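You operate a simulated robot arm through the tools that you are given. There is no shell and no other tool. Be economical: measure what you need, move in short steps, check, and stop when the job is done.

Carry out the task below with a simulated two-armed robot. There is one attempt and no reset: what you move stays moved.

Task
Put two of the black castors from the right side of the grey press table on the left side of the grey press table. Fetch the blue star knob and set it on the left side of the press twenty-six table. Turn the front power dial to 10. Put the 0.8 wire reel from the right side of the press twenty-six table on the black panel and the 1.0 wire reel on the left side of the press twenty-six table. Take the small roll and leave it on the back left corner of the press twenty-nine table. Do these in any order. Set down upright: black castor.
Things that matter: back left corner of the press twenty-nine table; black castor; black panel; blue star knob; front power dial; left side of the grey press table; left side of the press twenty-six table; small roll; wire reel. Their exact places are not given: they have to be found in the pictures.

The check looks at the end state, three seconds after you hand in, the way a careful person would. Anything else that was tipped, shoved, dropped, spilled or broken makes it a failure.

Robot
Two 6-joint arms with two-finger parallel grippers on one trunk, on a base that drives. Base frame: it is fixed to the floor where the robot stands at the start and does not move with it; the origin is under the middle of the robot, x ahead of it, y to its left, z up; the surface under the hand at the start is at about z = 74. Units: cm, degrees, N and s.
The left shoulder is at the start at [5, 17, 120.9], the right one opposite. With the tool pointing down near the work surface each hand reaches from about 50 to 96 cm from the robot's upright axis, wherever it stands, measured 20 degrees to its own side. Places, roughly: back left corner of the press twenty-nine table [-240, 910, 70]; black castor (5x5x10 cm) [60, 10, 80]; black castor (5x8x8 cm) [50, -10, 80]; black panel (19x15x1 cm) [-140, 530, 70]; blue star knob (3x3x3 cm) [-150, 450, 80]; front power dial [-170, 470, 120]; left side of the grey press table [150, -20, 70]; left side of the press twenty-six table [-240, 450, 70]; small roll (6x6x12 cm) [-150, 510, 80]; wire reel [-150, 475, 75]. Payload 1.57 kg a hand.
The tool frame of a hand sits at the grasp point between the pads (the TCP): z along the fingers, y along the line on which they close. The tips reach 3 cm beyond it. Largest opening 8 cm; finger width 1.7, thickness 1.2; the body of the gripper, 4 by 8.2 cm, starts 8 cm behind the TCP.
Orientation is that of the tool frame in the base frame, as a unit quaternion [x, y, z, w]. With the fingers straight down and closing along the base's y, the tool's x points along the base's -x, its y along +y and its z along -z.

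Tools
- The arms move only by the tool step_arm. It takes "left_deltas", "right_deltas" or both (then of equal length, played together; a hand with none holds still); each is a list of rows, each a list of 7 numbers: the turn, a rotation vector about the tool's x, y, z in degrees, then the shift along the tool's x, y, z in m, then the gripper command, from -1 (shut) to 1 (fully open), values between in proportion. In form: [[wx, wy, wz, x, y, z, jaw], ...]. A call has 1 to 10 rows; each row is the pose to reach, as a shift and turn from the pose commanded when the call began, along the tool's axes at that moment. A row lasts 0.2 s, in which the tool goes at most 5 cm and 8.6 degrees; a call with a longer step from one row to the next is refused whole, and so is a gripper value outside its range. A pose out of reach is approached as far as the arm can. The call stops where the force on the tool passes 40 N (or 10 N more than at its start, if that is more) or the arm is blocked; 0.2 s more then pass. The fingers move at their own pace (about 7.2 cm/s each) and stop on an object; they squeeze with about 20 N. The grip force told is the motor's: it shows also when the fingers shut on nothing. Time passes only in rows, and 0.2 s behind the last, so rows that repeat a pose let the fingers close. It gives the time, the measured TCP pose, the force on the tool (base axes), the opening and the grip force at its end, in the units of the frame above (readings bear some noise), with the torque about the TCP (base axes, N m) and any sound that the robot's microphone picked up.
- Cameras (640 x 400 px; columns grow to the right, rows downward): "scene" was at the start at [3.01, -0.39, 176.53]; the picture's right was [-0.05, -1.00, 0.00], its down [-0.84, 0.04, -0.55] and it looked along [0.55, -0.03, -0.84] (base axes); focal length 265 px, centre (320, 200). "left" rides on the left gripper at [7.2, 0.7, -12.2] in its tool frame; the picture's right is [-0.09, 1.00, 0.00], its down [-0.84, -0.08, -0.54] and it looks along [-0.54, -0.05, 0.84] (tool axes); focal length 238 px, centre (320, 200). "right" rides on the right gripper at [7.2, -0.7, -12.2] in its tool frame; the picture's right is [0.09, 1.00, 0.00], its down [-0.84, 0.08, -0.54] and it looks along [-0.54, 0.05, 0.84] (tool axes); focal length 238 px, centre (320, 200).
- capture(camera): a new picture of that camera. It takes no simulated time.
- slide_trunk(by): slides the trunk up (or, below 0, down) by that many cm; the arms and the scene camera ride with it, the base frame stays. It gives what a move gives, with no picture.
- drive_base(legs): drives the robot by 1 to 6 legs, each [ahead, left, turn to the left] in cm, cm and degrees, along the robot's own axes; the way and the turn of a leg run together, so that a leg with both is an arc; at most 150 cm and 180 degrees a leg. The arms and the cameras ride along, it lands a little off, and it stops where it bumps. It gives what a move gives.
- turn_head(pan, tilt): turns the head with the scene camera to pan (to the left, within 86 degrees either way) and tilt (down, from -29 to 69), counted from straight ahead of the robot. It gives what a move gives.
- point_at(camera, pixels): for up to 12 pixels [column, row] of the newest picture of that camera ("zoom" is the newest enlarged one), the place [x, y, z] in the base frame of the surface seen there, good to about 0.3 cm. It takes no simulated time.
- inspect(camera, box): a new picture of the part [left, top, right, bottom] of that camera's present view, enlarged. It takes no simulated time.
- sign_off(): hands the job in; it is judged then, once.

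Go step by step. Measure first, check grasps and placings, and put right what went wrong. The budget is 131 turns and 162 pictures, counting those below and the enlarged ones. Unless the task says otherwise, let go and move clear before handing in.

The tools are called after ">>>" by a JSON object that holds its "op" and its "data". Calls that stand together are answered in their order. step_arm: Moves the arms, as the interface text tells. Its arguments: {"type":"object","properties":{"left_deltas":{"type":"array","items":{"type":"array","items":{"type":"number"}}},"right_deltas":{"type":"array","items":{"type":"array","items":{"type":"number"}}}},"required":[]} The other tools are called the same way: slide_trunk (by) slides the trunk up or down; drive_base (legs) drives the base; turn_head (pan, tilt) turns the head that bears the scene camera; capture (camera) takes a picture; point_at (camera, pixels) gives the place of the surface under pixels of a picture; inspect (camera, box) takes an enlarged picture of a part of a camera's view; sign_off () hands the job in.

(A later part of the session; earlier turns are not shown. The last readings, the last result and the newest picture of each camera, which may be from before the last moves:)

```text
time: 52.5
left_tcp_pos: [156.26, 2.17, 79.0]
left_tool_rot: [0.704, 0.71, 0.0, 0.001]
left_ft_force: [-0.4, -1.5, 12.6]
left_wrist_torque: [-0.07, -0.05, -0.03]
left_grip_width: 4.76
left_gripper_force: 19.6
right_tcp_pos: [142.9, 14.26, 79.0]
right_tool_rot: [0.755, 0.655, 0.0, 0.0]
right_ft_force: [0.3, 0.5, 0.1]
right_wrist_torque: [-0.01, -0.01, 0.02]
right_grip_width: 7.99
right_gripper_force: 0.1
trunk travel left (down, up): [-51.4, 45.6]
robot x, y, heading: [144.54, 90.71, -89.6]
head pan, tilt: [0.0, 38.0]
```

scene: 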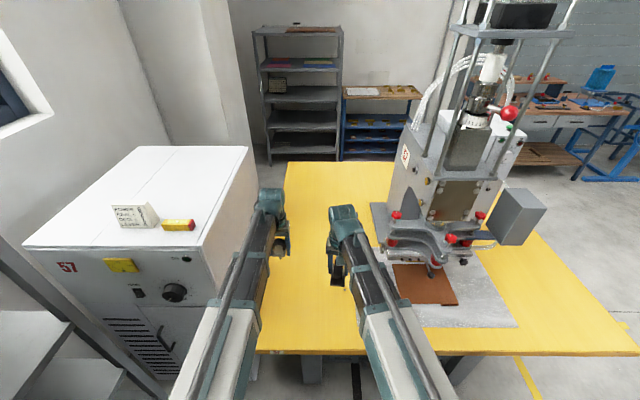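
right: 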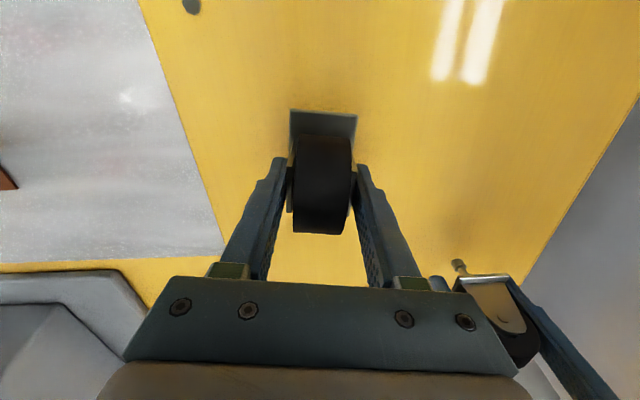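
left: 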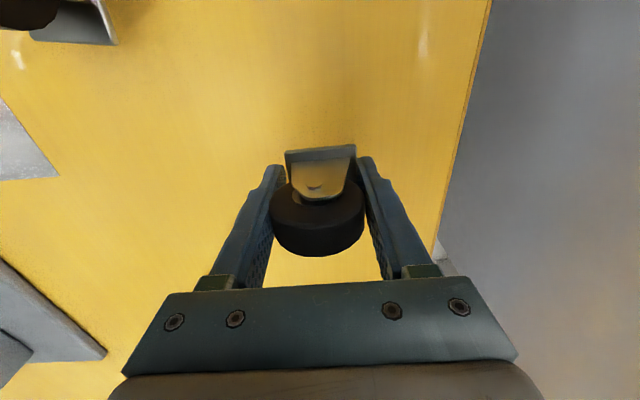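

Left presses 12 N; I ease up 0.1 cm and open slowly.

>>> {"op": "slide_trunk", "data": {"by": 0.15}}

>>> {"op": "step_arm", "data": {"left_deltas": [[0, 0, 0, 0, 0, 0, 0.1], [0, 0, 0, 0, 0, 0, 0.25], [0, 0, 0, 0, 0, 0, 0.4], [0, 0, 0, 0, 0, 0, 0.7], [0, 0, 0, 0, 0, 0, 1], [0, 0, 0, 0, 0, 0, 1], [0, 0, 0, 0, 0, 0, 1]]}}

>>> {"op": "capture", "data": {"camera": "left"}}

>>> {"op": "capture", "data": {"camera": "right"}}

```text
time: 53.0
left_tcp_pos: [156.24, 2.14, 78.93]
left_tool_rot: [0.705, 0.71, 0.001, 0.0]
left_ft_force: [0.7, -0.5, -2.3]
left_wrist_torque: [-0.01, 0.02, -0.04]
left_grip_width: 4.73
left_gripper_force: 19.7
right_tcp_pos: [142.91, 14.15, 78.95]
right_tool_rot: [0.756, 0.655, 0.0, 0.0]
right_ft_force: [-0.4, 0.0, 0.4]
right_wrist_torque: [0.02, -0.02, -0.02]
right_grip_width: 7.98
right_gripper_force: 0.0
trunk travel left (down, up): [-51.6, 45.4]
robot x, y, heading: [144.33, 90.93, -89.8]
head pan, tilt: [0.0, 38.0]
```

```text
time: 54.6
left_tcp_pos: [156.22, 2.12, 79.05]
left_tool_rot: [0.705, 0.71, 0.0, 0.0]
left_ft_force: [0.3, 0.3, 0.2]
left_wrist_torque: [-0.02, 0.0, -0.01]
left_grip_width: 8.0
left_gripper_force: 0.1
right_tcp_pos: [142.91, 14.16, 79.19]
right_tool_rot: [0.755, 0.656, 0.0, 0.0]
right_ft_force: [-0.4, 0.0, -0.3]
right_wrist_torque: [-0.02, -0.01, 0.0]
right_grip_width: 7.98
right_gripper_force: 0.2
trunk travel left (down, up): [-51.6, 45.4]
robot x, y, heading: [144.98, 90.9, -89.4]
head pan, tilt: [0.0, 38.0]
```

```text
129 pictures are left
```

left: 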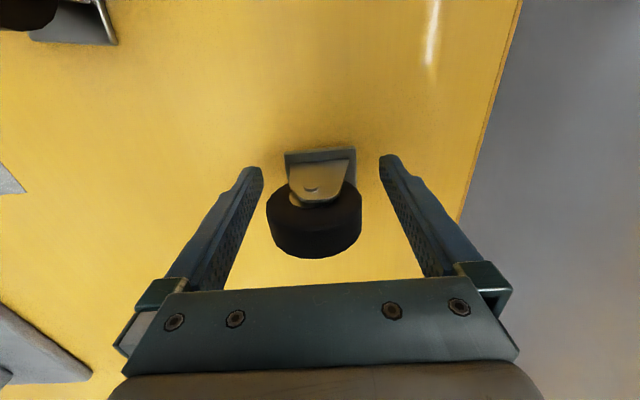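

```text
128 pictures are left
```

right: 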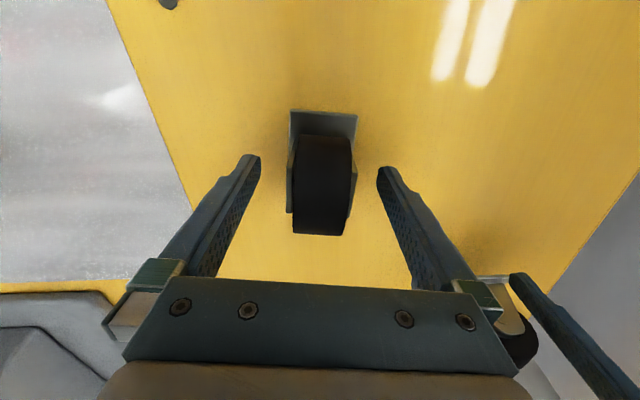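

Both castors stand upright on the left side. I raise the trunk, back away, and check with the scene camera.

>>> {"op": "slide_trunk", "data": {"by": 22}}

>>> {"op": "drive_base", "data": {"legs": [[-70, 0, 0]]}}

>>> {"op": "inspect", "data": {"camera": "scene", "box": [200, 100, 440, 250]}}

>>> {"op": "drive_base", "data": {"legs": [[0, -150, 0], [0, -50, 0], [0, 0, 170]]}}

>>> {"op": "turn_head", "data": {"pan": 0, "tilt": 20}}

>>> {"op": "capture", "data": {"camera": "scene"}}

```text
time: 57.0
left_tcp_pos: [156.4, 2.0, 101.05]
left_tool_rot: [0.705, 0.709, 0.0, 0.0]
left_ft_force: [0.3, 0.3, 0.6]
left_wrist_torque: [0.01, 0.0, -0.02]
left_grip_width: 7.98
left_gripper_force: 0.1
right_tcp_pos: [142.93, 14.13, 100.9]
right_tool_rot: [0.756, 0.655, 0.0, 0.0]
right_ft_force: [-0.2, 0.2, -0.2]
right_wrist_torque: [0.0, -0.01, 0.0]
right_grip_width: 8.01
right_gripper_force: 0.1
trunk travel left (down, up): [-73.6, 23.4]
robot x, y, heading: [144.27, 91.11, -89.7]
head pan, tilt: [0.0, 38.0]
```

```text
time: 60.7
left_tcp_pos: [155.67, 70.18, 101.03]
left_tool_rot: [0.706, 0.708, 0.0, 0.0]
left_ft_force: [-0.1, -0.3, 0.3]
left_wrist_torque: [-0.03, -0.01, -0.02]
left_grip_width: 8.02
left_gripper_force: 0.2
right_tcp_pos: [142.39, 82.26, 101.02]
right_tool_rot: [0.756, 0.655, 0.0, 0.0]
right_ft_force: [0.7, 0.2, -0.8]
right_wrist_torque: [-0.01, 0.01, -0.01]
right_grip_width: 8.02
right_gripper_force: 0.1
trunk travel left (down, up): [-73.6, 23.4]
robot x, y, heading: [144.26, 158.71, -89.6]
head pan, tilt: [0.0, 38.0]
```

```text
2.67 times, centred on (320, 175) of scene
```

zoom: 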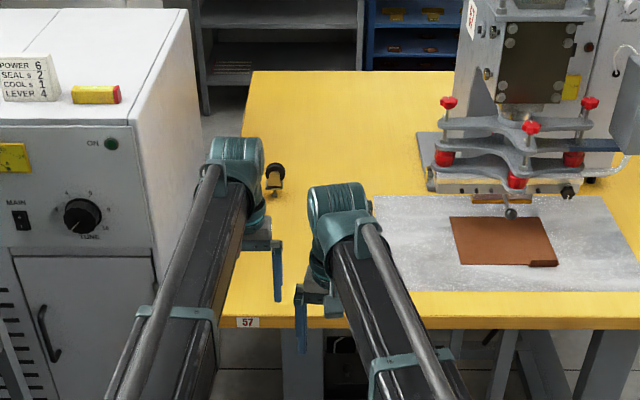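

```text
time: 77.6
left_tcp_pos: [-52.99, 243.01, 100.92]
left_tool_rot: [-0.651, 0.759, 0.001, 0.0]
left_ft_force: [0.2, -0.8, 0.0]
left_wrist_torque: [0.01, 0.0, -0.02]
left_grip_width: 8.0
left_gripper_force: 0.0
right_tcp_pos: [-41.68, 229.02, 101.04]
right_tool_rot: [-0.594, 0.805, 0.001, 0.0]
right_ft_force: [-0.6, -1.2, -0.3]
right_wrist_torque: [0.0, -0.02, 0.02]
right_grip_width: 8.02
right_gripper_force: 0.1
trunk travel left (down, up): [-73.6, 23.4]
robot x, y, heading: [-55.6, 153.47, 81.0]
head pan, tilt: [0.0, 38.0]
```

```text
time: 78.4
left_tcp_pos: [-52.85, 243.02, 101.03]
left_tool_rot: [-0.651, 0.759, -0.001, 0.0]
left_ft_force: [1.7, 0.8, 0.3]
left_wrist_torque: [-0.01, 0.01, -0.03]
left_grip_width: 8.0
left_gripper_force: 0.0
right_tcp_pos: [-41.53, 228.95, 101.06]
right_tool_rot: [-0.594, 0.805, 0.0, -0.001]
right_ft_force: [0.2, -0.6, -0.5]
right_wrist_torque: [0.03, -0.02, 0.0]
right_grip_width: 7.98
right_gripper_force: 0.1
trunk travel left (down, up): [-73.6, 23.4]
robot x, y, heading: [-55.11, 153.6, 81.3]
head pan, tilt: [0.0, 20.0]
```

```text
126 pictures are left
```

scene: 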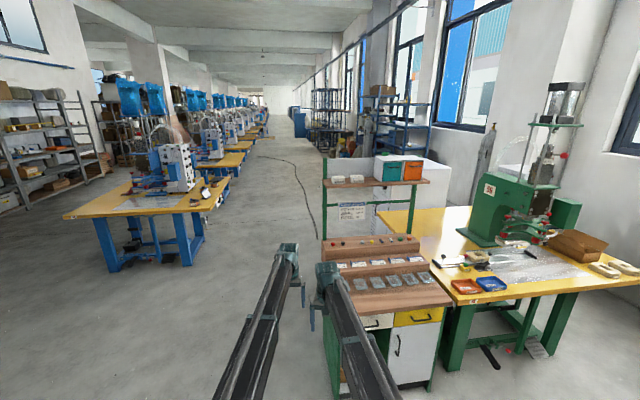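

The blue press table nearest at left (box at (175,165), items at (200,190)) is likely press twenty-six. I zoom and measure.

>>> {"op": "inspect", "data": {"camera": "scene", "box": [60, 70, 260, 270]}}

>>> {"op": "point_at", "data": {"camera": "scene", "pixels": [[65, 215], [222, 204], [238, 150], [205, 193], [190, 165], [165, 155], [110, 262], [190, 265], [325, 250], [330, 340], [420, 270], [310, 200]]}}

```text
2.00 times, centred on (160, 170) of scene
```

zoom: 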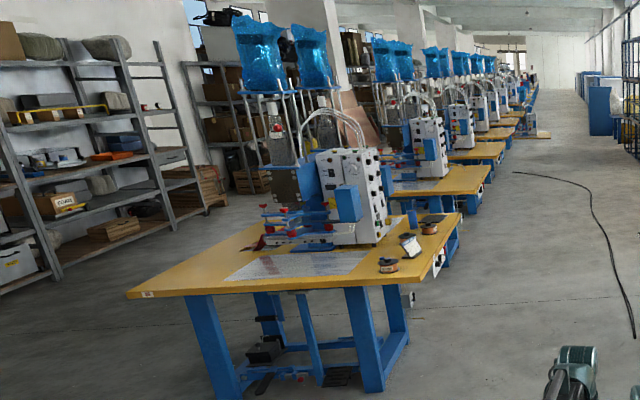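

```text
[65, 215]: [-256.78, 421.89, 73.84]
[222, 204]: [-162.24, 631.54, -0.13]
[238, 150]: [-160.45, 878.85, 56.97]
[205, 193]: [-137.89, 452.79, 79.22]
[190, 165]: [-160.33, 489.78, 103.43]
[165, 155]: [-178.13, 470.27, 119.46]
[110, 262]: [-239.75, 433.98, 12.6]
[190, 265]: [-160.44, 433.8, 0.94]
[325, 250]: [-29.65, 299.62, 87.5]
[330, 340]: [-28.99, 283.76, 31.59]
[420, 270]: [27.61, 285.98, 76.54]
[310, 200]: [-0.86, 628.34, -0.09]
```

Table 26 spans x −257..−135, y 422..~545, box panel facing the aisle (+x). I retract the arms and drive up the aisle to view it.

>>> {"op": "step_arm", "data": {"left_deltas": [[0, 0, 0, 0.045, 0.015, 0, 1], [0, 0, 0, 0.09, 0.03, 0, 1], [0, 0, 0, 0.135, 0.045, 0, 1], [0, 0, 0, 0.18, 0.06, 0, 1], [0, 0, 0, 0.225, 0.075, 0, 1], [0, 0, 0, 0.265, 0.083, 0, 1], [0, 0, 0, 0.288, 0.083, 0, 1]], "right_deltas": [[0, 0, 0, 0.02, -0.035, 0, 1], [0, 0, 0, 0.04, -0.07, 0, 1], [0, 0, 0, 0.06, -0.105, 0, 1], [0, 0, 0, 0.08, -0.14, 0, 1], [0, 0, -3, 0.1, -0.175, 0, 1], [0, 0, -6, 0.12, -0.195, 0, 1], [0, 0, -8.5, 0.138, -0.205, 0, 1]]}}

>>> {"op": "drive_base", "data": {"legs": [[0, 0, 9], [0, 27, 0], [150, 0, 0], [150, 0, 0]]}}

>>> {"op": "turn_head", "data": {"pan": 75, "tilt": 40}}

>>> {"op": "capture", "data": {"camera": "scene"}}

```text
time: 80.0
left_tcp_pos: [-65.57, 215.52, 101.11]
left_tool_rot: [-0.651, 0.759, -0.001, 0.0]
left_ft_force: [0.0, -0.1, 0.0]
left_wrist_torque: [-0.01, 0.0, -0.05]
left_grip_width: 7.99
left_gripper_force: 0.2
right_tcp_pos: [-26.0, 209.7, 101.04]
right_tool_rot: [-0.652, 0.758, 0.0, 0.0]
right_ft_force: [-0.8, -0.5, 0.6]
right_wrist_torque: [-0.01, -0.01, 0.0]
right_grip_width: 8.0
right_gripper_force: 0.1
trunk travel left (down, up): [-73.6, 23.4]
robot x, y, heading: [-55.25, 153.75, 81.4]
head pan, tilt: [0.0, 20.0]
```

```text
time: 96.6
left_tcp_pos: [-113.46, 511.91, 100.96]
left_tool_rot: [0.726, -0.688, 0.0, 0.0]
left_ft_force: [-0.8, 0.2, -0.5]
left_wrist_torque: [0.01, 0.02, -0.01]
left_grip_width: 8.0
left_gripper_force: 0.1
right_tcp_pos: [-73.41, 514.19, 100.98]
right_tool_rot: [0.726, -0.688, 0.0, 0.0]
right_ft_force: [-0.5, -0.4, 0.7]
right_wrist_torque: [-0.01, 0.02, 0.04]
right_grip_width: 8.0
right_gripper_force: 0.1
trunk travel left (down, up): [-73.6, 23.4]
robot x, y, heading: [-90.96, 453.17, 93.1]
head pan, tilt: [0.0, 20.0]
```

```text
time: 98.0
left_tcp_pos: [-113.43, 511.86, 101.0]
left_tool_rot: [0.726, -0.688, 0.0, 0.0]
left_ft_force: [-0.1, -0.3, -0.4]
left_wrist_torque: [0.02, 0.01, -0.01]
left_grip_width: 8.0
left_gripper_force: 0.0
right_tcp_pos: [-73.46, 514.35, 101.02]
right_tool_rot: [0.726, -0.687, -0.001, 0.0]
right_ft_force: [-0.2, 0.2, -0.1]
right_wrist_torque: [0.01, 0.0, 0.02]
right_grip_width: 7.99
right_gripper_force: 0.1
trunk travel left (down, up): [-73.6, 23.4]
robot x, y, heading: [-90.43, 453.26, 93.1]
head pan, tilt: [75.0, 40.0]
```

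```text
124 pictures are left
```

scene: 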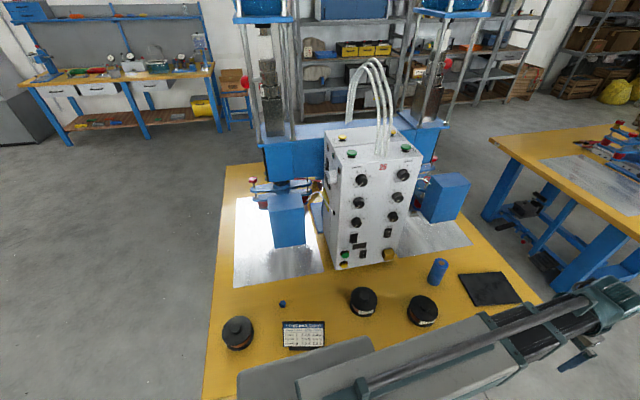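

Press 26 table: reels at (238,332), (363,300), (422,310); blue knob (282,304); roll (437,270); black panel (490,288); a card at (303,335). I zoom on the reels, card and dial panel.

>>> {"op": "inspect", "data": {"camera": "scene", "box": [200, 250, 540, 390]}}

>>> {"op": "inspect", "data": {"camera": "scene", "box": [310, 120, 430, 280]}}

>>> {"op": "inspect", "data": {"camera": "scene", "box": [270, 310, 340, 360]}}

>>> {"op": "point_at", "data": {"camera": "scene", "pixels": [[238, 332], [282, 304], [303, 335], [363, 300], [422, 310], [437, 270], [490, 288], [205, 395], [535, 300], [230, 168], [362, 181], [403, 175]]}}

```text
1.88 times, centred on (370, 320) of scene
```

zoom: 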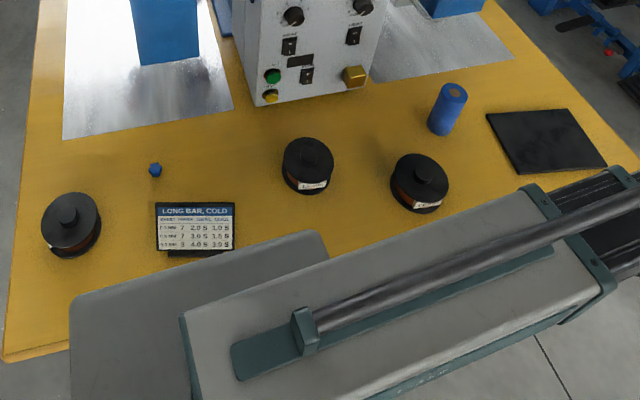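

```text
2.50 times, centred on (370, 200) of scene
```

zoom: 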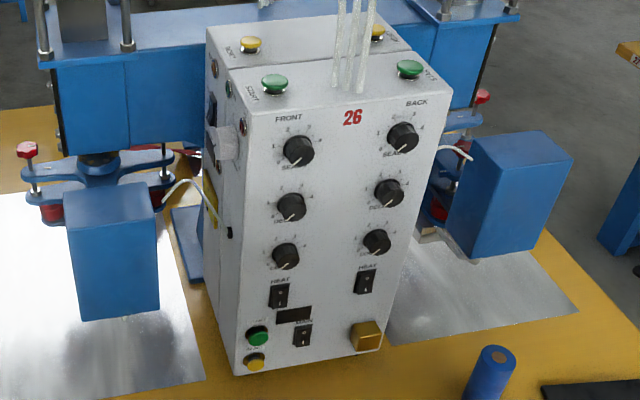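

```text
8.00 times, centred on (305, 335) of scene
```

zoom: 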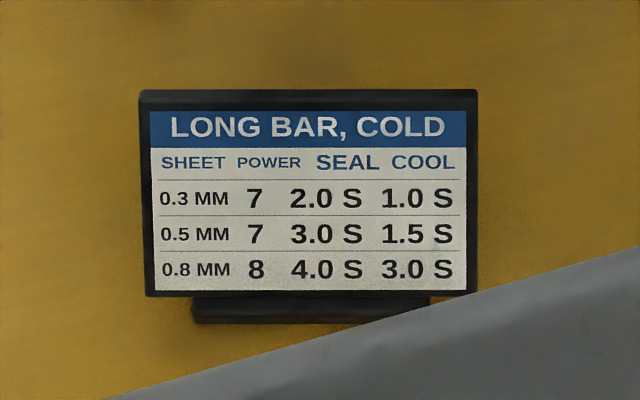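

```text
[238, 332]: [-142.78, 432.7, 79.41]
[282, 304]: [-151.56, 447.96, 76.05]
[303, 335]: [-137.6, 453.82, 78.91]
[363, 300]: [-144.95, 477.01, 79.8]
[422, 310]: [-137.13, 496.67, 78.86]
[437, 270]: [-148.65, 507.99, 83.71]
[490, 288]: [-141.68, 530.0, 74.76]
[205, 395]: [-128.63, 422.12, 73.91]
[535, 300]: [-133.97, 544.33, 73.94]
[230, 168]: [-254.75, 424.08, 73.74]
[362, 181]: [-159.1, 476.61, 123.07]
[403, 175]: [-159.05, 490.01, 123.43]
```

Dials: the seen panel has seal/delay/cool; the front power dial near [-170,470,120] must be on the −y face. I test if the arms can tilt, and view reel labels enlarged.

>>> {"op": "step_arm", "data": {"left_deltas": [[0, -8, 0, 0, 0, 0, 1], [0, -16, 0, 0, 0, 0, 1], [0, -16, 0, 0, 0, 0, 1]]}}

>>> {"op": "inspect", "data": {"camera": "scene", "box": [345, 280, 385, 320]}}

>>> {"op": "inspect", "data": {"camera": "scene", "box": [400, 290, 440, 330]}}

>>> {"op": "inspect", "data": {"camera": "scene", "box": [215, 310, 260, 355]}}

```text
time: 98.8
left_tcp_pos: [-113.35, 511.81, 101.93]
left_tool_rot: [0.719, -0.681, -0.101, -0.096]
left_ft_force: [0.0, 0.2, 0.6]
left_wrist_torque: [-0.01, 0.0, -0.01]
left_grip_width: 8.02
left_gripper_force: 0.0
left hand out of reach, approached as far as the arm can: row 2, 3
right_tcp_pos: [-73.56, 514.31, 100.93]
right_tool_rot: [0.726, -0.688, 0.0, 0.0]
right_ft_force: [0.7, -0.1, -0.3]
right_wrist_torque: [-0.02, -0.01, 0.0]
right_grip_width: 7.98
right_gripper_force: 0.0
trunk travel left (down, up): [-73.6, 23.4]
robot x, y, heading: [-90.62, 453.8, 93.1]
head pan, tilt: [75.0, 40.0]
```

```text
10.00 times, centred on (365, 300) of scene
```

zoom: 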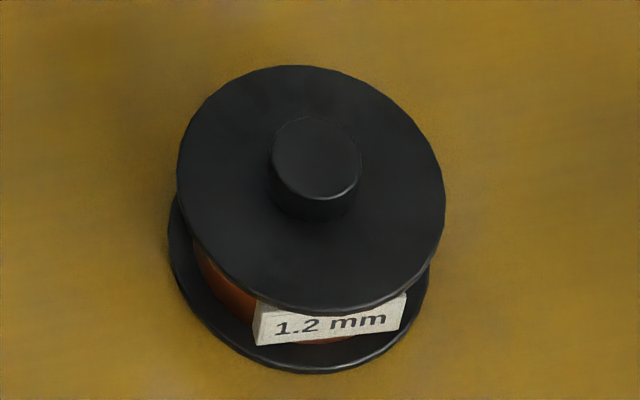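

```text
10.00 times, centred on (420, 310) of scene
```

zoom: 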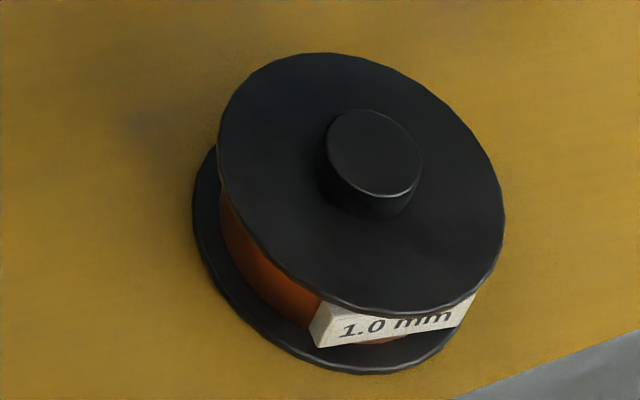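

```text
8.89 times, centred on (238, 332) of scene
```

zoom: 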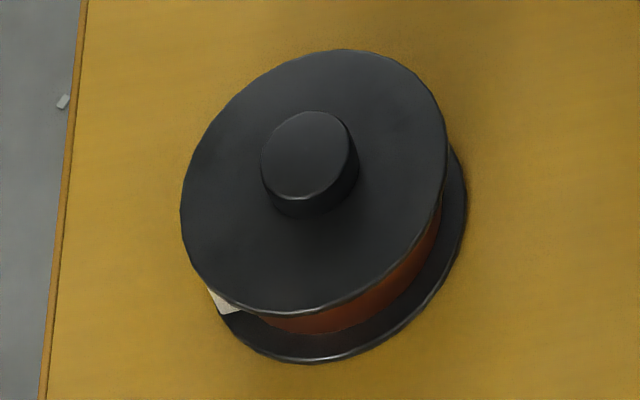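

Tilting works. Reels: (363,300) is 1.2, (422,310) is 1.0, and (238,332) label is hidden. I undo the tilt and test moving the hand upward.

>>> {"op": "step_arm", "data": {"left_deltas": [[0, 8, 0, 0, 0, 0, 1], [0, 16, 0, 0, 0, 0, 1], [0, 16, 0, 0, 0, 0, 1]]}}

>>> {"op": "step_arm", "data": {"left_deltas": [[0, 0, 0, 0, 0, -0.04, 1], [0, 0, 0, 0, 0, -0.08, 1], [0, 0, 0, 0, 0, -0.12, 1], [0, 0, 0, 0, 0, -0.12, 1]]}}

```text
time: 99.7
left_tcp_pos: [-113.29, 511.87, 101.01]
left_tool_rot: [0.726, -0.688, -0.001, 0.001]
left_ft_force: [0.1, -1.1, 0.6]
left_wrist_torque: [0.01, -0.02, 0.0]
left_grip_width: 8.0
left_gripper_force: 0.0
left hand out of reach, approached as far as the arm can: row 1, 2, 3
right_tcp_pos: [-73.43, 514.17, 101.07]
right_tool_rot: [0.725, -0.688, 0.0, 0.0]
right_ft_force: [0.1, 0.9, 0.1]
right_wrist_torque: [-0.01, 0.02, -0.02]
right_grip_width: 8.01
right_gripper_force: 0.1
trunk travel left (down, up): [-73.6, 23.4]
robot x, y, heading: [-90.85, 453.35, 93.1]
head pan, tilt: [75.0, 40.0]
```

```text
time: 100.7
left_tcp_pos: [-113.36, 511.98, 101.03]
left_tool_rot: [0.725, -0.688, 0.0, 0.0]
left_ft_force: [0.0, 0.1, -0.4]
left_wrist_torque: [0.0, 0.0, -0.01]
left_grip_width: 7.99
left_gripper_force: 0.0
left hand out of reach, approached as far as the arm can: row 1, 2, 3, 4
right_tcp_pos: [-73.48, 514.31, 101.0]
right_tool_rot: [0.726, -0.688, 0.0, 0.001]
right_ft_force: [-0.3, -0.9, 0.0]
right_wrist_torque: [-0.02, -0.05, 0.0]
right_grip_width: 8.01
right_gripper_force: 0.1
trunk travel left (down, up): [-73.6, 23.4]
robot x, y, heading: [-90.77, 453.43, 93.0]
head pan, tilt: [75.0, 40.0]
```

Arms are planar with a wrist; trunk gives height. I drive round to the operator (−y) side to see the power dial and the hidden reel label.

>>> {"op": "drive_base", "data": {"legs": [[-100, 0, -3], [0, 90, 0]]}}

>>> {"op": "turn_head", "data": {"pan": 0, "tilt": 30}}

>>> {"op": "capture", "data": {"camera": "scene"}}

```text
time: 110.2
left_tcp_pos: [-198.5, 413.99, 101.05]
left_tool_rot: [-0.703, 0.711, 0.0, -0.001]
left_ft_force: [-0.6, 0.0, 0.7]
left_wrist_torque: [0.02, -0.01, -0.01]
left_grip_width: 7.98
left_gripper_force: 0.0
right_tcp_pos: [-158.53, 413.68, 101.12]
right_tool_rot: [-0.703, 0.711, 0.0, 0.0]
right_ft_force: [-0.6, -0.3, 0.6]
right_wrist_torque: [0.01, -0.02, 0.01]
right_grip_width: 8.0
right_gripper_force: 0.0
trunk travel left (down, up): [-73.6, 23.4]
robot x, y, heading: [-179.6, 354.49, 89.3]
head pan, tilt: [75.0, 40.0]
```

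```text
time: 111.7
left_tcp_pos: [-198.59, 413.86, 101.05]
left_tool_rot: [-0.703, 0.712, 0.0, 0.001]
left_ft_force: [0.7, 0.2, 0.3]
left_wrist_torque: [-0.02, -0.01, 0.0]
left_grip_width: 8.01
left_gripper_force: 0.2
right_tcp_pos: [-158.49, 413.59, 101.04]
right_tool_rot: [-0.702, 0.712, 0.0, 0.0]
right_ft_force: [-0.2, -0.5, -0.5]
right_wrist_torque: [0.01, 0.03, -0.01]
right_grip_width: 8.01
right_gripper_force: 0.0
trunk travel left (down, up): [-73.6, 23.4]
robot x, y, heading: [-179.53, 354.17, 89.2]
head pan, tilt: [0.0, 30.0]
```

```text
117 pictures are left
```

scene: 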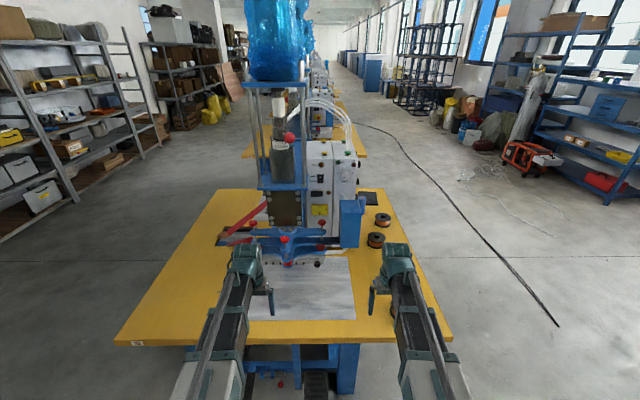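

The −y face of the box is visible near (318,185); I zoom in on it and on the first reel hidden by the right arm.

>>> {"op": "inspect", "data": {"camera": "scene", "box": [285, 130, 375, 250]}}

>>> {"op": "capture", "data": {"camera": "right"}}

>>> {"op": "point_at", "data": {"camera": "scene", "pixels": [[319, 178], [319, 163], [319, 195], [305, 160], [333, 160], [320, 212], [350, 220], [290, 200], [118, 340], [236, 192]]}}

```text
3.33 times, centred on (330, 190) of scene
```

zoom: 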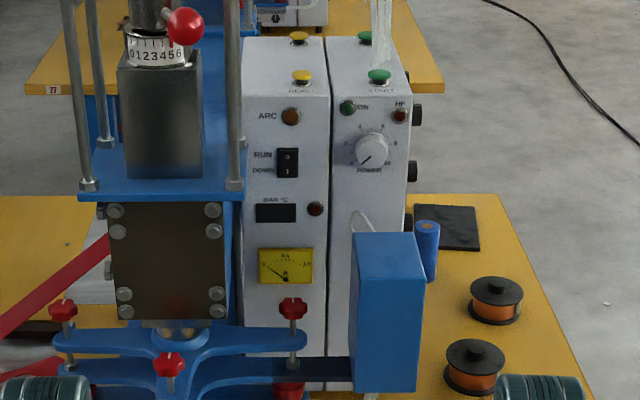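

```text
115 pictures are left
```

right: 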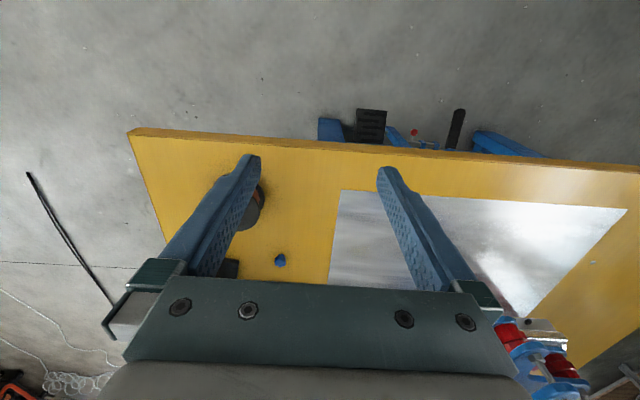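

```text
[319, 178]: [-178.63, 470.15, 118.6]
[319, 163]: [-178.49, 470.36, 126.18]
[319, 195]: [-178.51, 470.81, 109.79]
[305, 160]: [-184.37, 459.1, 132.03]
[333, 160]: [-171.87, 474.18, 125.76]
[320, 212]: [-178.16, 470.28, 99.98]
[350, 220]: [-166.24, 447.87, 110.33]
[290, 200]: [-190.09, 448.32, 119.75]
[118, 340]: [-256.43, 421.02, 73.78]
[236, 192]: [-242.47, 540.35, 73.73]
```

The white POWER knob is at zoom (370,150) on the −y face. I zoom hard on it to read scale and measure.

>>> {"op": "inspect", "data": {"camera": "scene", "box": [330, 155, 350, 185]}}

>>> {"op": "point_at", "data": {"camera": "scene", "pixels": [[341, 175], [339, 173], [337, 178], [345, 172], [336, 165], [346, 183], [333, 168], [350, 222], [350, 204], [341, 172]]}}

```text
13.33 times, centred on (340, 170) of scene
```

zoom: 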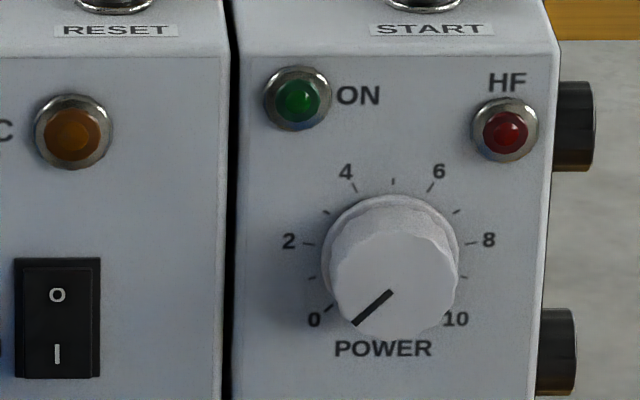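

```text
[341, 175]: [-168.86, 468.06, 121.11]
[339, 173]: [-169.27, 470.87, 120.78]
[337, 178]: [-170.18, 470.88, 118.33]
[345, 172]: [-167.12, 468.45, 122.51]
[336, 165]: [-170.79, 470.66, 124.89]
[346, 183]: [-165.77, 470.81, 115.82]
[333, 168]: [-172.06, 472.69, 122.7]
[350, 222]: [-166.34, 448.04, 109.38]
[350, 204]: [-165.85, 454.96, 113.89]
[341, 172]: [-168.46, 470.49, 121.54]
```

The knob points at 0 (≈−134°) and 10 lies at ≈+135°, so I need +270° clockwise. I refine its centre and the blue box's extents, and look at the first reel's label.

>>> {"op": "point_at", "data": {"camera": "zoom", "pixels": [[395, 280], [345, 280], [450, 280], [395, 240], [395, 325], [330, 210], [395, 345], [280, 300], [520, 300]]}}

>>> {"op": "inspect", "data": {"camera": "right", "box": [180, 160, 300, 290]}}

>>> {"op": "point_at", "data": {"camera": "scene", "pixels": [[341, 205], [364, 205], [363, 198], [338, 198], [342, 245], [363, 246], [301, 150], [300, 130], [306, 200], [288, 137], [320, 262]]}}

```text
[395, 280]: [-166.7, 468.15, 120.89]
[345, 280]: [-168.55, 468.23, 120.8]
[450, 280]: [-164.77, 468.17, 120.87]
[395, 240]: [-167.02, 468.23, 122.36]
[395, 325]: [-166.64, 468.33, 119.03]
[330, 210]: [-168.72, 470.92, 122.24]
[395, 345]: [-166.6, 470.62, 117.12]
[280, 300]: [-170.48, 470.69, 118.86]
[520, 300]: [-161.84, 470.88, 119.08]
```

```text
3.08 times, centred on (240, 225) of right
```

zoom: 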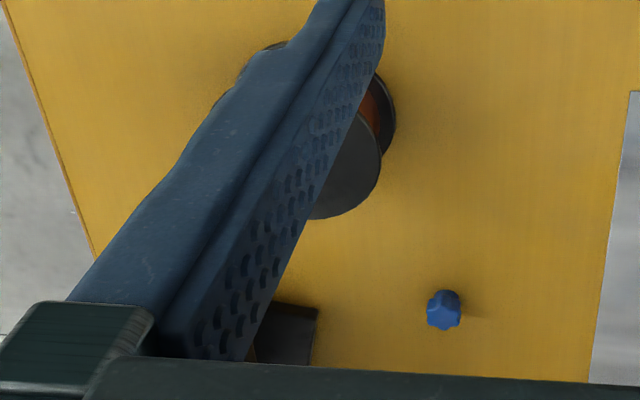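

```text
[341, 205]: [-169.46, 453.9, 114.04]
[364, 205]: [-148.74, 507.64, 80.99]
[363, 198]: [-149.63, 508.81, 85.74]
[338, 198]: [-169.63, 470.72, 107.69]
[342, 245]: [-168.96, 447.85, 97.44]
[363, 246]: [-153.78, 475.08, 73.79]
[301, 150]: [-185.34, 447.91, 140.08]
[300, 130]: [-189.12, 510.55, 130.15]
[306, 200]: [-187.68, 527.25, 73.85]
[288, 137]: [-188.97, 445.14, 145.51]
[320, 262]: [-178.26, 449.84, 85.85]
```

Knob centre ≈(−166.7, 468.2, 120.9), Ø4.5. I shift the base slightly, then tilt the right tool to horizontal around its wrist.

>>> {"op": "drive_base", "data": {"legs": [[7, 4, 0.8]]}}

>>> {"op": "step_arm", "data": {"right_deltas": [[0, -8, 0, -0.033, 0, -0.0023, 1], [0, -16, 0, -0.0653, 0, -0.0092, 1], [0, -24, 0, -0.0964, 0, -0.0205, 1], [0, -32, 0, -0.1256, 0, -0.036, 1], [0, -40, 0, -0.1523, 0, -0.0554, 1], [0, -48, 0, -0.1761, 0, -0.0784, 1], [0, -56, 0, -0.1965, 0, -0.1045, 1], [0, -64, 0, -0.213, 0, -0.1331, 1], [0, -72, 0, -0.2254, 0, -0.1638, 1], [0, -80, 0, -0.2334, 0, -0.1958, 1]]}}

```text
time: 112.8
left_tcp_pos: [-203.51, 420.86, 101.0]
left_tool_rot: [0.707, -0.707, 0.001, 0.0]
left_ft_force: [-0.1, 0.0, -0.6]
left_wrist_torque: [-0.03, 0.01, -0.02]
left_grip_width: 8.01
left_gripper_force: 0.1
right_tcp_pos: [-163.32, 421.11, 100.92]
right_tool_rot: [0.708, -0.706, 0.001, 0.0]
right_ft_force: [-0.2, 0.2, -0.1]
right_wrist_torque: [-0.04, -0.01, 0.03]
right_grip_width: 8.01
right_gripper_force: 0.1
trunk travel left (down, up): [-73.6, 23.4]
robot x, y, heading: [-183.86, 361.32, 90.3]
head pan, tilt: [0.0, 30.0]
```

```text
time: 115.0
left_tcp_pos: [-203.34, 420.67, 101.16]
left_tool_rot: [0.708, -0.707, 0.0, 0.0]
left_ft_force: [0.1, -0.2, -0.6]
left_wrist_torque: [-0.02, 0.0, 0.02]
left_grip_width: 8.03
left_gripper_force: 0.1
right_tcp_pos: [-163.34, 444.22, 119.29]
right_tool_rot: [0.541, -0.539, -0.456, -0.456]
right_ft_force: [1.2, 0.1, 0.1]
right_wrist_torque: [0.01, -0.05, -0.05]
right_grip_width: 8.0
right_gripper_force: 0.2
right hand out of reach, approached as far as the arm can: row 4, 5, 6, 7, 8, 9, 10
trunk travel left (down, up): [-73.6, 23.4]
robot x, y, heading: [-183.69, 360.92, 90.2]
head pan, tilt: [0.0, 30.0]
```

Wrist length is ~22.2 cm; tilt is at 80°. I finish the last 10° and begin rolling the camera up (CCW about tool z).

>>> {"op": "step_arm", "data": {"right_deltas": [[0, -5, 0, 0, 0, 0, 1], [0, -10, 0, 0, 0, 0, 1], [0, -10, 0, 0, 0, 0, 1]]}}

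>>> {"op": "step_arm", "data": {"right_deltas": [[0, 0, -8, 0, 0, 0, 1], [0, 0, -16, 0, 0, 0, 1], [0, 0, -24, 0, 0, 0, 1], [0, 0, -32, 0, 0, 0, 1], [0, 0, -40, 0, 0, 0, 1], [0, 0, -48, 0, 0, 0, 1], [0, 0, -56, 0, 0, 0, 1], [0, 0, -64, 0, 0, 0, 1], [0, 0, -72, 0, 0, 0, 1], [0, 0, -80, 0, 0, 0, 1]]}}

```text
time: 115.8
left_tcp_pos: [-203.17, 420.72, 101.08]
left_tool_rot: [0.707, -0.707, 0.0, 0.0]
left_ft_force: [0.0, 0.2, 0.0]
left_wrist_torque: [0.05, 0.01, 0.02]
left_grip_width: 8.01
left_gripper_force: 0.1
right_tcp_pos: [-163.34, 444.2, 123.02]
right_tool_rot: [0.501, -0.5, -0.499, -0.5]
right_ft_force: [-0.2, 0.3, 0.0]
right_wrist_torque: [-0.04, 0.0, 0.0]
right_grip_width: 7.99
right_gripper_force: 0.0
right hand out of reach, approached as far as the arm can: row 1, 2, 3
trunk travel left (down, up): [-73.6, 23.4]
robot x, y, heading: [-183.5, 360.81, 90.0]
head pan, tilt: [0.0, 30.0]
```

```text
time: 118.0
left_tcp_pos: [-203.29, 420.77, 100.92]
left_tool_rot: [0.708, -0.707, 0.0, 0.0]
left_ft_force: [0.5, 0.1, 0.8]
left_wrist_torque: [-0.02, 0.02, 0.01]
left_grip_width: 8.01
left_gripper_force: 0.1
right_tcp_pos: [-163.36, 444.39, 123.1]
right_tool_rot: [0.705, -0.059, -0.061, -0.704]
right_ft_force: [0.5, 0.1, -0.4]
right_wrist_torque: [-0.02, -0.06, 0.02]
right_grip_width: 8.02
right_gripper_force: 0.0
trunk travel left (down, up): [-73.6, 23.4]
robot x, y, heading: [-183.47, 361.08, 89.9]
head pan, tilt: [0.0, 30.0]
```

Camera now points to +x as planned. I continue rolling CCW to bring it up, then lower the trunk to knob height.

>>> {"op": "step_arm", "data": {"right_deltas": [[0, 0, -8, 0, 0, 0, 1], [0, 0, -16, 0, 0, 0, 1], [0, 0, -24, 0, 0, 0, 1], [0, 0, -32, 0, 0, 0, 1], [0, 0, -40, 0, 0, 0, 1], [0, 0, -48, 0, 0, 0, 1], [0, 0, -56, 0, 0, 0, 1], [0, 0, -64, 0, 0, 0, 1], [0, 0, -72, 0, 0, 0, 1], [0, 0, -80, 0, 0, 0, 1]]}}

>>> {"op": "step_arm", "data": {"right_deltas": [[0, 0, -8, 0, 0, 0, 1], [0, 0, -16, 0, 0, 0, 1], [0, 0, -24, 0, 0, 0, 1], [0, 0, -32, 0, 0, 0, 1], [0, 0, -40, 0, 0, 0, 1]]}}

>>> {"op": "slide_trunk", "data": {"by": -2.2}}

>>> {"op": "capture", "data": {"camera": "right"}}

>>> {"op": "capture", "data": {"camera": "scene"}}

```text
time: 120.2
left_tcp_pos: [-203.25, 420.76, 101.03]
left_tool_rot: [0.708, -0.707, 0.0, 0.0]
left_ft_force: [0.6, 1.0, -0.3]
left_wrist_torque: [-0.02, -0.01, -0.02]
left_grip_width: 8.0
left_gripper_force: 0.0
right_tcp_pos: [-165.1, 444.45, 122.95]
right_tool_rot: [0.583, 0.402, 0.411, -0.574]
right_ft_force: [-0.1, 0.2, 0.3]
right_wrist_torque: [0.02, -0.03, 0.03]
right_grip_width: 8.0
right_gripper_force: 0.1
right hand out of reach, approached as far as the arm can: row 2, 3, 4, 5, 6, 7, 8, 9, 10
trunk travel left (down, up): [-73.6, 23.4]
robot x, y, heading: [-183.88, 360.8, 90.1]
head pan, tilt: [0.0, 30.0]
```

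```text
time: 121.4
left_tcp_pos: [-203.27, 420.79, 100.99]
left_tool_rot: [0.707, -0.707, 0.0, 0.0]
left_ft_force: [-0.6, -0.7, -0.3]
left_wrist_torque: [0.0, -0.04, -0.01]
left_grip_width: 8.0
left_gripper_force: 0.0
right_tcp_pos: [-165.0, 444.39, 122.98]
right_tool_rot: [0.404, 0.581, 0.578, -0.406]
right_ft_force: [-0.3, -0.5, 0.0]
right_wrist_torque: [0.01, 0.01, -0.01]
right_grip_width: 7.98
right_gripper_force: 0.0
right hand out of reach, approached as far as the arm can: row 1, 2, 3
trunk travel left (down, up): [-73.6, 23.4]
robot x, y, heading: [-183.56, 361.16, 90.2]
head pan, tilt: [0.0, 30.0]
```

```text
time: 122.1
left_tcp_pos: [-203.19, 420.63, 98.83]
left_tool_rot: [0.708, -0.707, 0.0, 0.0]
left_ft_force: [1.0, 0.1, 0.1]
left_wrist_torque: [0.0, 0.02, 0.02]
left_grip_width: 8.01
left_gripper_force: 0.0
right_tcp_pos: [-165.0, 444.43, 120.87]
right_tool_rot: [0.404, 0.581, 0.578, -0.406]
right_ft_force: [0.6, -0.3, 0.8]
right_wrist_torque: [-0.02, 0.04, -0.06]
right_grip_width: 7.96
right_gripper_force: 0.0
trunk travel left (down, up): [-71.4, 25.6]
robot x, y, heading: [-183.62, 360.9, 90.2]
head pan, tilt: [0.0, 30.0]
```

```text
112 pictures are left
```

right: 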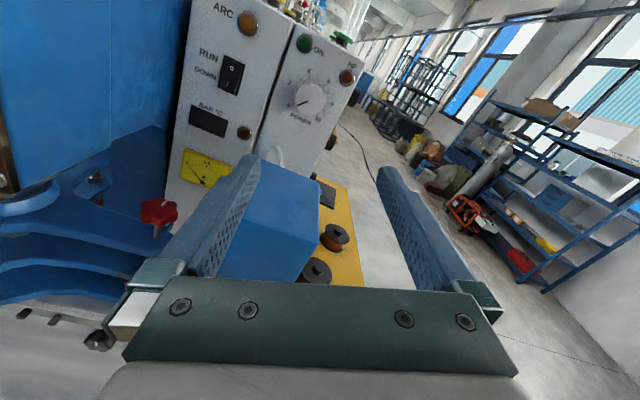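

```text
111 pictures are left
```

scene: 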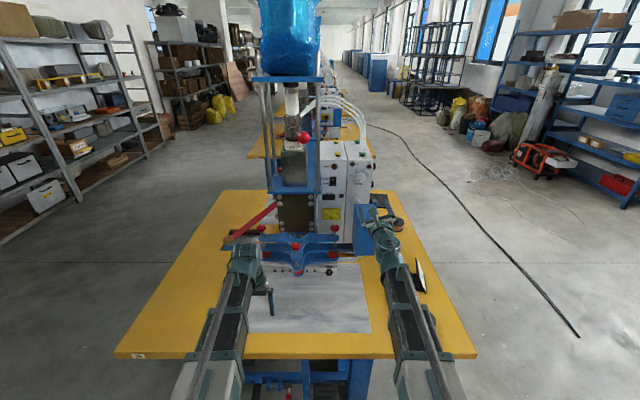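

The camera is now up (slightly left). Before touching the knob I test a clockwise roll in free space to see whether position holds.

>>> {"op": "step_arm", "data": {"right_deltas": [[0, 0, 8, 0, 0, 0, 1], [0, 0, 16, 0, 0, 0, 1], [0, 0, 24, 0, 0, 0, 1], [0, 0, 32, 0, 0, 0, 1], [0, 0, 40, 0, 0, 0, 1]]}}

>>> {"op": "step_arm", "data": {"right_deltas": [[0, 0, 8, 0, 0, 0, 1], [0, 0, 16, 0, 0, 0, 1], [0, 0, 24, 0, 0, 0, 1], [0, 0, 32, 0, 0, 0, 1], [0, 0, 40, 0, 0, 0, 1], [0, 0, 48, 0, 0, 0, 1], [0, 0, 56, 0, 0, 0, 1], [0, 0, 64, 0, 0, 0, 1], [0, 0, 72, 0, 0, 0, 1]]}}

```text
time: 123.3
left_tcp_pos: [-203.31, 420.76, 98.74]
left_tool_rot: [0.708, -0.706, -0.001, 0.0]
left_ft_force: [0.4, 0.4, 0.4]
left_wrist_torque: [0.0, 0.01, -0.02]
left_grip_width: 8.0
left_gripper_force: 0.0
right_tcp_pos: [-165.01, 444.37, 120.74]
right_tool_rot: [0.58, 0.406, 0.404, -0.579]
right_ft_force: [0.9, -0.2, 0.1]
right_wrist_torque: [-0.04, -0.01, 0.0]
right_grip_width: 8.01
right_gripper_force: 0.0
trunk travel left (down, up): [-71.4, 25.6]
robot x, y, heading: [-183.55, 361.62, 90.2]
head pan, tilt: [0.0, 30.0]
```

```text
time: 125.3
left_tcp_pos: [-203.31, 420.63, 98.91]
left_tool_rot: [0.708, -0.707, 0.0, 0.0]
left_ft_force: [0.3, -0.3, 0.9]
left_wrist_torque: [-0.01, -0.03, 0.03]
left_grip_width: 7.98
left_gripper_force: 0.2
right_tcp_pos: [-165.01, 444.35, 120.77]
right_tool_rot: [0.707, -0.012, -0.013, -0.707]
right_ft_force: [0.7, 0.6, 0.9]
right_wrist_torque: [-0.03, -0.03, 0.03]
right_grip_width: 8.03
right_gripper_force: 0.0
trunk travel left (down, up): [-71.4, 25.6]
robot x, y, heading: [-183.47, 361.06, 90.3]
head pan, tilt: [0.0, 30.0]
```

Roll now holds position over this range. I move over to x −166.7, y≈459 and roll back CCW 100°.

>>> {"op": "step_arm", "data": {"right_deltas": [[0, 0, 0, -0.017, 0, 0.03, 1], [0, 0, 0, -0.017, 0, 0.06, 1], [0, 0, -8, -0.017, 0, 0.09, 1], [0, 0, -16, -0.017, 0, 0.12, 1], [0, 0, -24, -0.017, 0, 0.15, 1], [0, 0, -32, -0.017, 0, 0.15, 1], [0, 0, -40, -0.017, 0, 0.15, 1], [0, 0, -48, -0.017, 0, 0.15, 1], [0, 0, -56, -0.017, 0, 0.15, 1], [0, 0, -64, -0.017, 0, 0.15, 1]]}}

>>> {"op": "step_arm", "data": {"right_deltas": [[0, 0, -8, 0, 0, 0, 1], [0, 0, -16, 0, 0, 0, 1], [0, 0, -24, 0, 0, 0, 1], [0, 0, -32, 0, 0, 0, 1], [0, 0, -36, 0, 0, 0, 1]]}}

>>> {"op": "capture", "data": {"camera": "right"}}

```text
time: 127.5
left_tcp_pos: [-203.35, 420.77, 98.85]
left_tool_rot: [0.708, -0.706, 0.0, -0.001]
left_ft_force: [-0.3, 0.3, 0.3]
left_wrist_torque: [0.04, -0.01, 0.04]
left_grip_width: 8.02
left_gripper_force: 0.0
right_tcp_pos: [-166.82, 459.43, 120.93]
right_tool_rot: [-0.605, -0.366, -0.363, 0.607]
right_ft_force: [0.3, 0.6, 0.3]
right_wrist_torque: [0.0, 0.0, 0.02]
right_grip_width: 8.01
right_gripper_force: 0.1
trunk travel left (down, up): [-71.4, 25.6]
robot x, y, heading: [-183.53, 360.47, 90.2]
head pan, tilt: [0.0, 30.0]
```

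```text
time: 128.7
left_tcp_pos: [-203.32, 420.7, 98.93]
left_tool_rot: [0.708, -0.706, 0.0, 0.0]
left_ft_force: [0.2, 0.0, 0.5]
left_wrist_torque: [0.01, -0.03, 0.04]
left_grip_width: 8.0
left_gripper_force: 0.1
right_tcp_pos: [-166.87, 459.39, 120.88]
right_tool_rot: [0.462, 0.535, 0.533, -0.465]
right_ft_force: [-0.9, 0.4, 0.8]
right_wrist_torque: [-0.01, 0.01, 0.0]
right_grip_width: 8.03
right_gripper_force: 0.0
trunk travel left (down, up): [-71.4, 25.6]
robot x, y, heading: [-183.96, 361.34, 90.1]
head pan, tilt: [0.0, 30.0]
```

```text
110 pictures are left
```

right: 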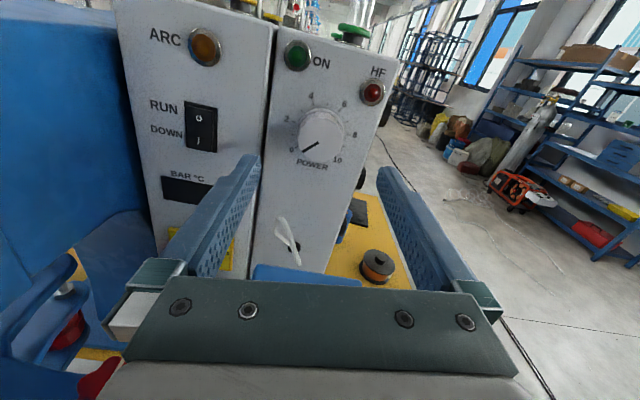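

Knob is centred between the fingers (column 321). I advance 7.4 cm and close on it.

>>> {"op": "step_arm", "data": {"right_deltas": [[0, 0, 0, 0, 0, 0.03, 1], [0, 0, 0, 0, 0, 0.055, 1], [0, 0, 0, 0, 0, 0.073, 1], [0, 0, 0, 0, 0, 0.073, 0.3], [0, 0, 0, 0, 0, 0.073, -1], [0, 0, 0, 0, 0, 0.073, -1], [0, 0, 0, 0, 0, 0.073, -1]]}}

>>> {"op": "capture", "data": {"camera": "right"}}

```text
time: 130.3
left_tcp_pos: [-203.43, 420.58, 98.78]
left_tool_rot: [0.707, -0.707, 0.0, 0.0]
left_ft_force: [-0.6, 0.8, 0.1]
left_wrist_torque: [-0.02, -0.01, -0.01]
left_grip_width: 8.01
left_gripper_force: 0.0
right_tcp_pos: [-166.81, 466.74, 120.81]
right_tool_rot: [0.464, 0.534, 0.534, -0.464]
right_ft_force: [-1.1, 1.1, 1.6]
right_wrist_torque: [0.06, -0.01, 0.05]
right_grip_width: 4.24
right_gripper_force: 44.9
trunk travel left (down, up): [-71.4, 25.6]
robot x, y, heading: [-183.87, 361.13, 90.4]
head pan, tilt: [0.0, 30.0]
```

```text
109 pictures are left
```

right: 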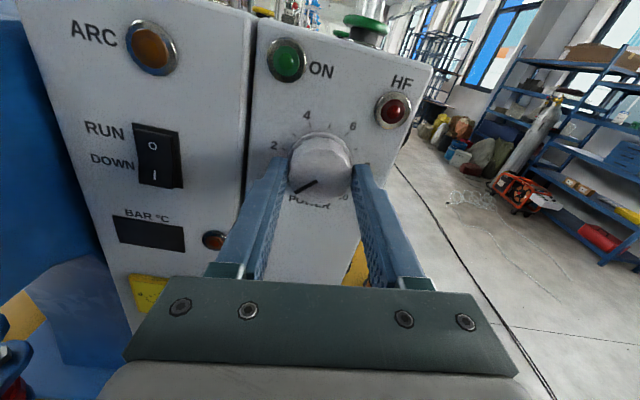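

Gripped at 4.24 cm. Turn clockwise 80°.

>>> {"op": "step_arm", "data": {"right_deltas": [[0, 0, 8, 0, 0, 0, -1], [0, 0, 16, 0, 0, 0, -1], [0, 0, 24, 0, 0, 0, -1], [0, 0, 32, 0, 0, 0, -1], [0, 0, 40, 0, 0, 0, -1], [0, 0, 48, 0, 0, 0, -1], [0, 0, 56, 0, 0, 0, -1], [0, 0, 64, 0, 0, 0, -1], [0, 0, 72, 0, 0, 0, -1], [0, 0, 80, 0, 0, 0, -1]]}}

>>> {"op": "capture", "data": {"camera": "right"}}

```text
time: 132.5
left_tcp_pos: [-203.3, 420.75, 98.86]
left_tool_rot: [0.708, -0.706, -0.001, 0.0]
left_ft_force: [0.0, 0.3, -0.3]
left_wrist_torque: [0.01, -0.03, -0.03]
left_grip_width: 8.01
left_gripper_force: 0.0
right_tcp_pos: [-166.82, 466.76, 120.9]
right_tool_rot: [-0.698, -0.111, -0.109, 0.699]
right_ft_force: [4.0, 12.8, 9.7]
right_wrist_torque: [0.28, 0.01, 0.13]
right_grip_width: 4.26
right_gripper_force: 45.2
trunk travel left (down, up): [-71.4, 25.6]
robot x, y, heading: [-183.54, 360.96, 90.3]
head pan, tilt: [0.0, 30.0]
```

```text
108 pictures are left
```

right: 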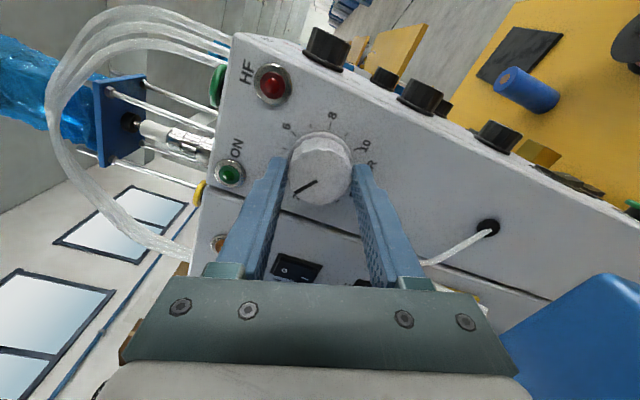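

Pointer turned with the hand. Another 10° (total 90), then release and roll back 90°.

>>> {"op": "step_arm", "data": {"right_deltas": [[0, 0, 5, 0, 0, 0, -1], [0, 0, 10, 0, 0, 0, -1], [0, 0, 10, 0, 0, 0, 1], [0, 0, 10, 0, 0, 0, 1], [0, 0, 10, 0, 0, 0, 1], [0, 0, 10, 0, 0, 0, 1]]}}

>>> {"op": "step_arm", "data": {"right_deltas": [[0, 0, -8.5, 0, 0, 0, 1], [0, 0, -17, 0, 0, 0, 1], [0, 0, -25.5, 0, 0, 0, 1], [0, 0, -34, 0, 0, 0, 1], [0, 0, -42.5, 0, 0, 0, 1], [0, 0, -51, 0, 0, 0, 1], [0, 0, -59.5, 0, 0, 0, 1], [0, 0, -68, 0, 0, 0, 1], [0, 0, -76.5, 0, 0, 0, 1], [0, 0, -85, 0, 0, 0, 1]]}}

>>> {"op": "step_arm", "data": {"right_deltas": [[0, 0, -5, 0, 0, 0, 1], [0, 0, -5, 0, 0, 0, -1], [0, 0, -5, 0, 0, 0, -1], [0, 0, -5, 0, 0, 0, -1], [0, 0, -5, 0, 0, 0, -1]]}}

>>> {"op": "capture", "data": {"camera": "right"}}

```text
time: 133.9
left_tcp_pos: [-203.31, 420.67, 98.82]
left_tool_rot: [0.708, -0.706, -0.001, 0.0]
left_ft_force: [0.8, -0.2, -0.2]
left_wrist_torque: [-0.03, 0.0, -0.02]
left_grip_width: 8.01
left_gripper_force: 0.1
right_tcp_pos: [-166.75, 466.7, 120.83]
right_tool_rot: [0.705, 0.05, 0.048, -0.705]
right_ft_force: [-0.6, 0.3, -0.1]
right_wrist_torque: [0.01, -0.03, 0.03]
right_grip_width: 8.01
right_gripper_force: 0.0
trunk travel left (down, up): [-71.4, 25.6]
robot x, y, heading: [-183.71, 361.05, 90.1]
head pan, tilt: [0.0, 30.0]
```

```text
time: 136.1
left_tcp_pos: [-203.42, 420.78, 98.85]
left_tool_rot: [0.708, -0.706, 0.0, -0.001]
left_ft_force: [-0.8, 0.0, 0.8]
left_wrist_torque: [0.02, 0.02, -0.03]
left_grip_width: 8.0
left_gripper_force: 0.1
right_tcp_pos: [-166.81, 466.68, 120.71]
right_tool_rot: [0.486, 0.514, 0.514, -0.486]
right_ft_force: [1.3, 0.7, 0.3]
right_wrist_torque: [0.02, 0.0, -0.01]
right_grip_width: 8.02
right_gripper_force: 0.0
trunk travel left (down, up): [-71.4, 25.6]
robot x, y, heading: [-183.62, 361.13, 90.1]
head pan, tilt: [0.0, 30.0]
```

```text
time: 137.3
left_tcp_pos: [-203.29, 420.74, 98.71]
left_tool_rot: [0.708, -0.706, 0.0, 0.0]
left_ft_force: [-0.4, 0.4, -0.5]
left_wrist_torque: [0.02, 0.03, 0.03]
left_grip_width: 8.0
left_gripper_force: 0.0
right_tcp_pos: [-166.78, 466.82, 120.77]
right_tool_rot: [0.464, 0.534, 0.533, -0.464]
right_ft_force: [1.6, 0.9, 1.7]
right_wrist_torque: [0.01, -0.02, -0.16]
right_grip_width: 4.3
right_gripper_force: 45.5
trunk travel left (down, up): [-71.4, 25.6]
robot x, y, heading: [-183.91, 361.19, 90.0]
head pan, tilt: [0.0, 30.0]
```

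```text
107 pictures are left
```

right: 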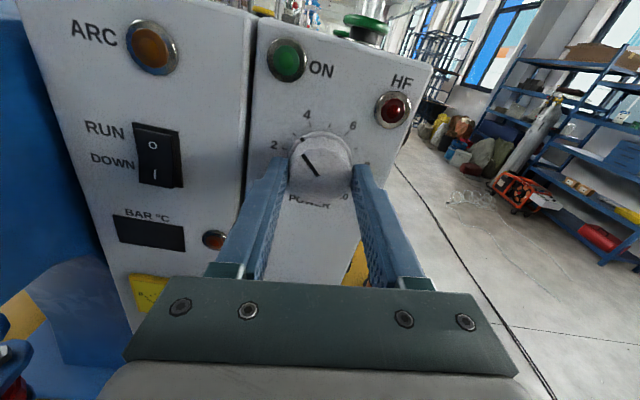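

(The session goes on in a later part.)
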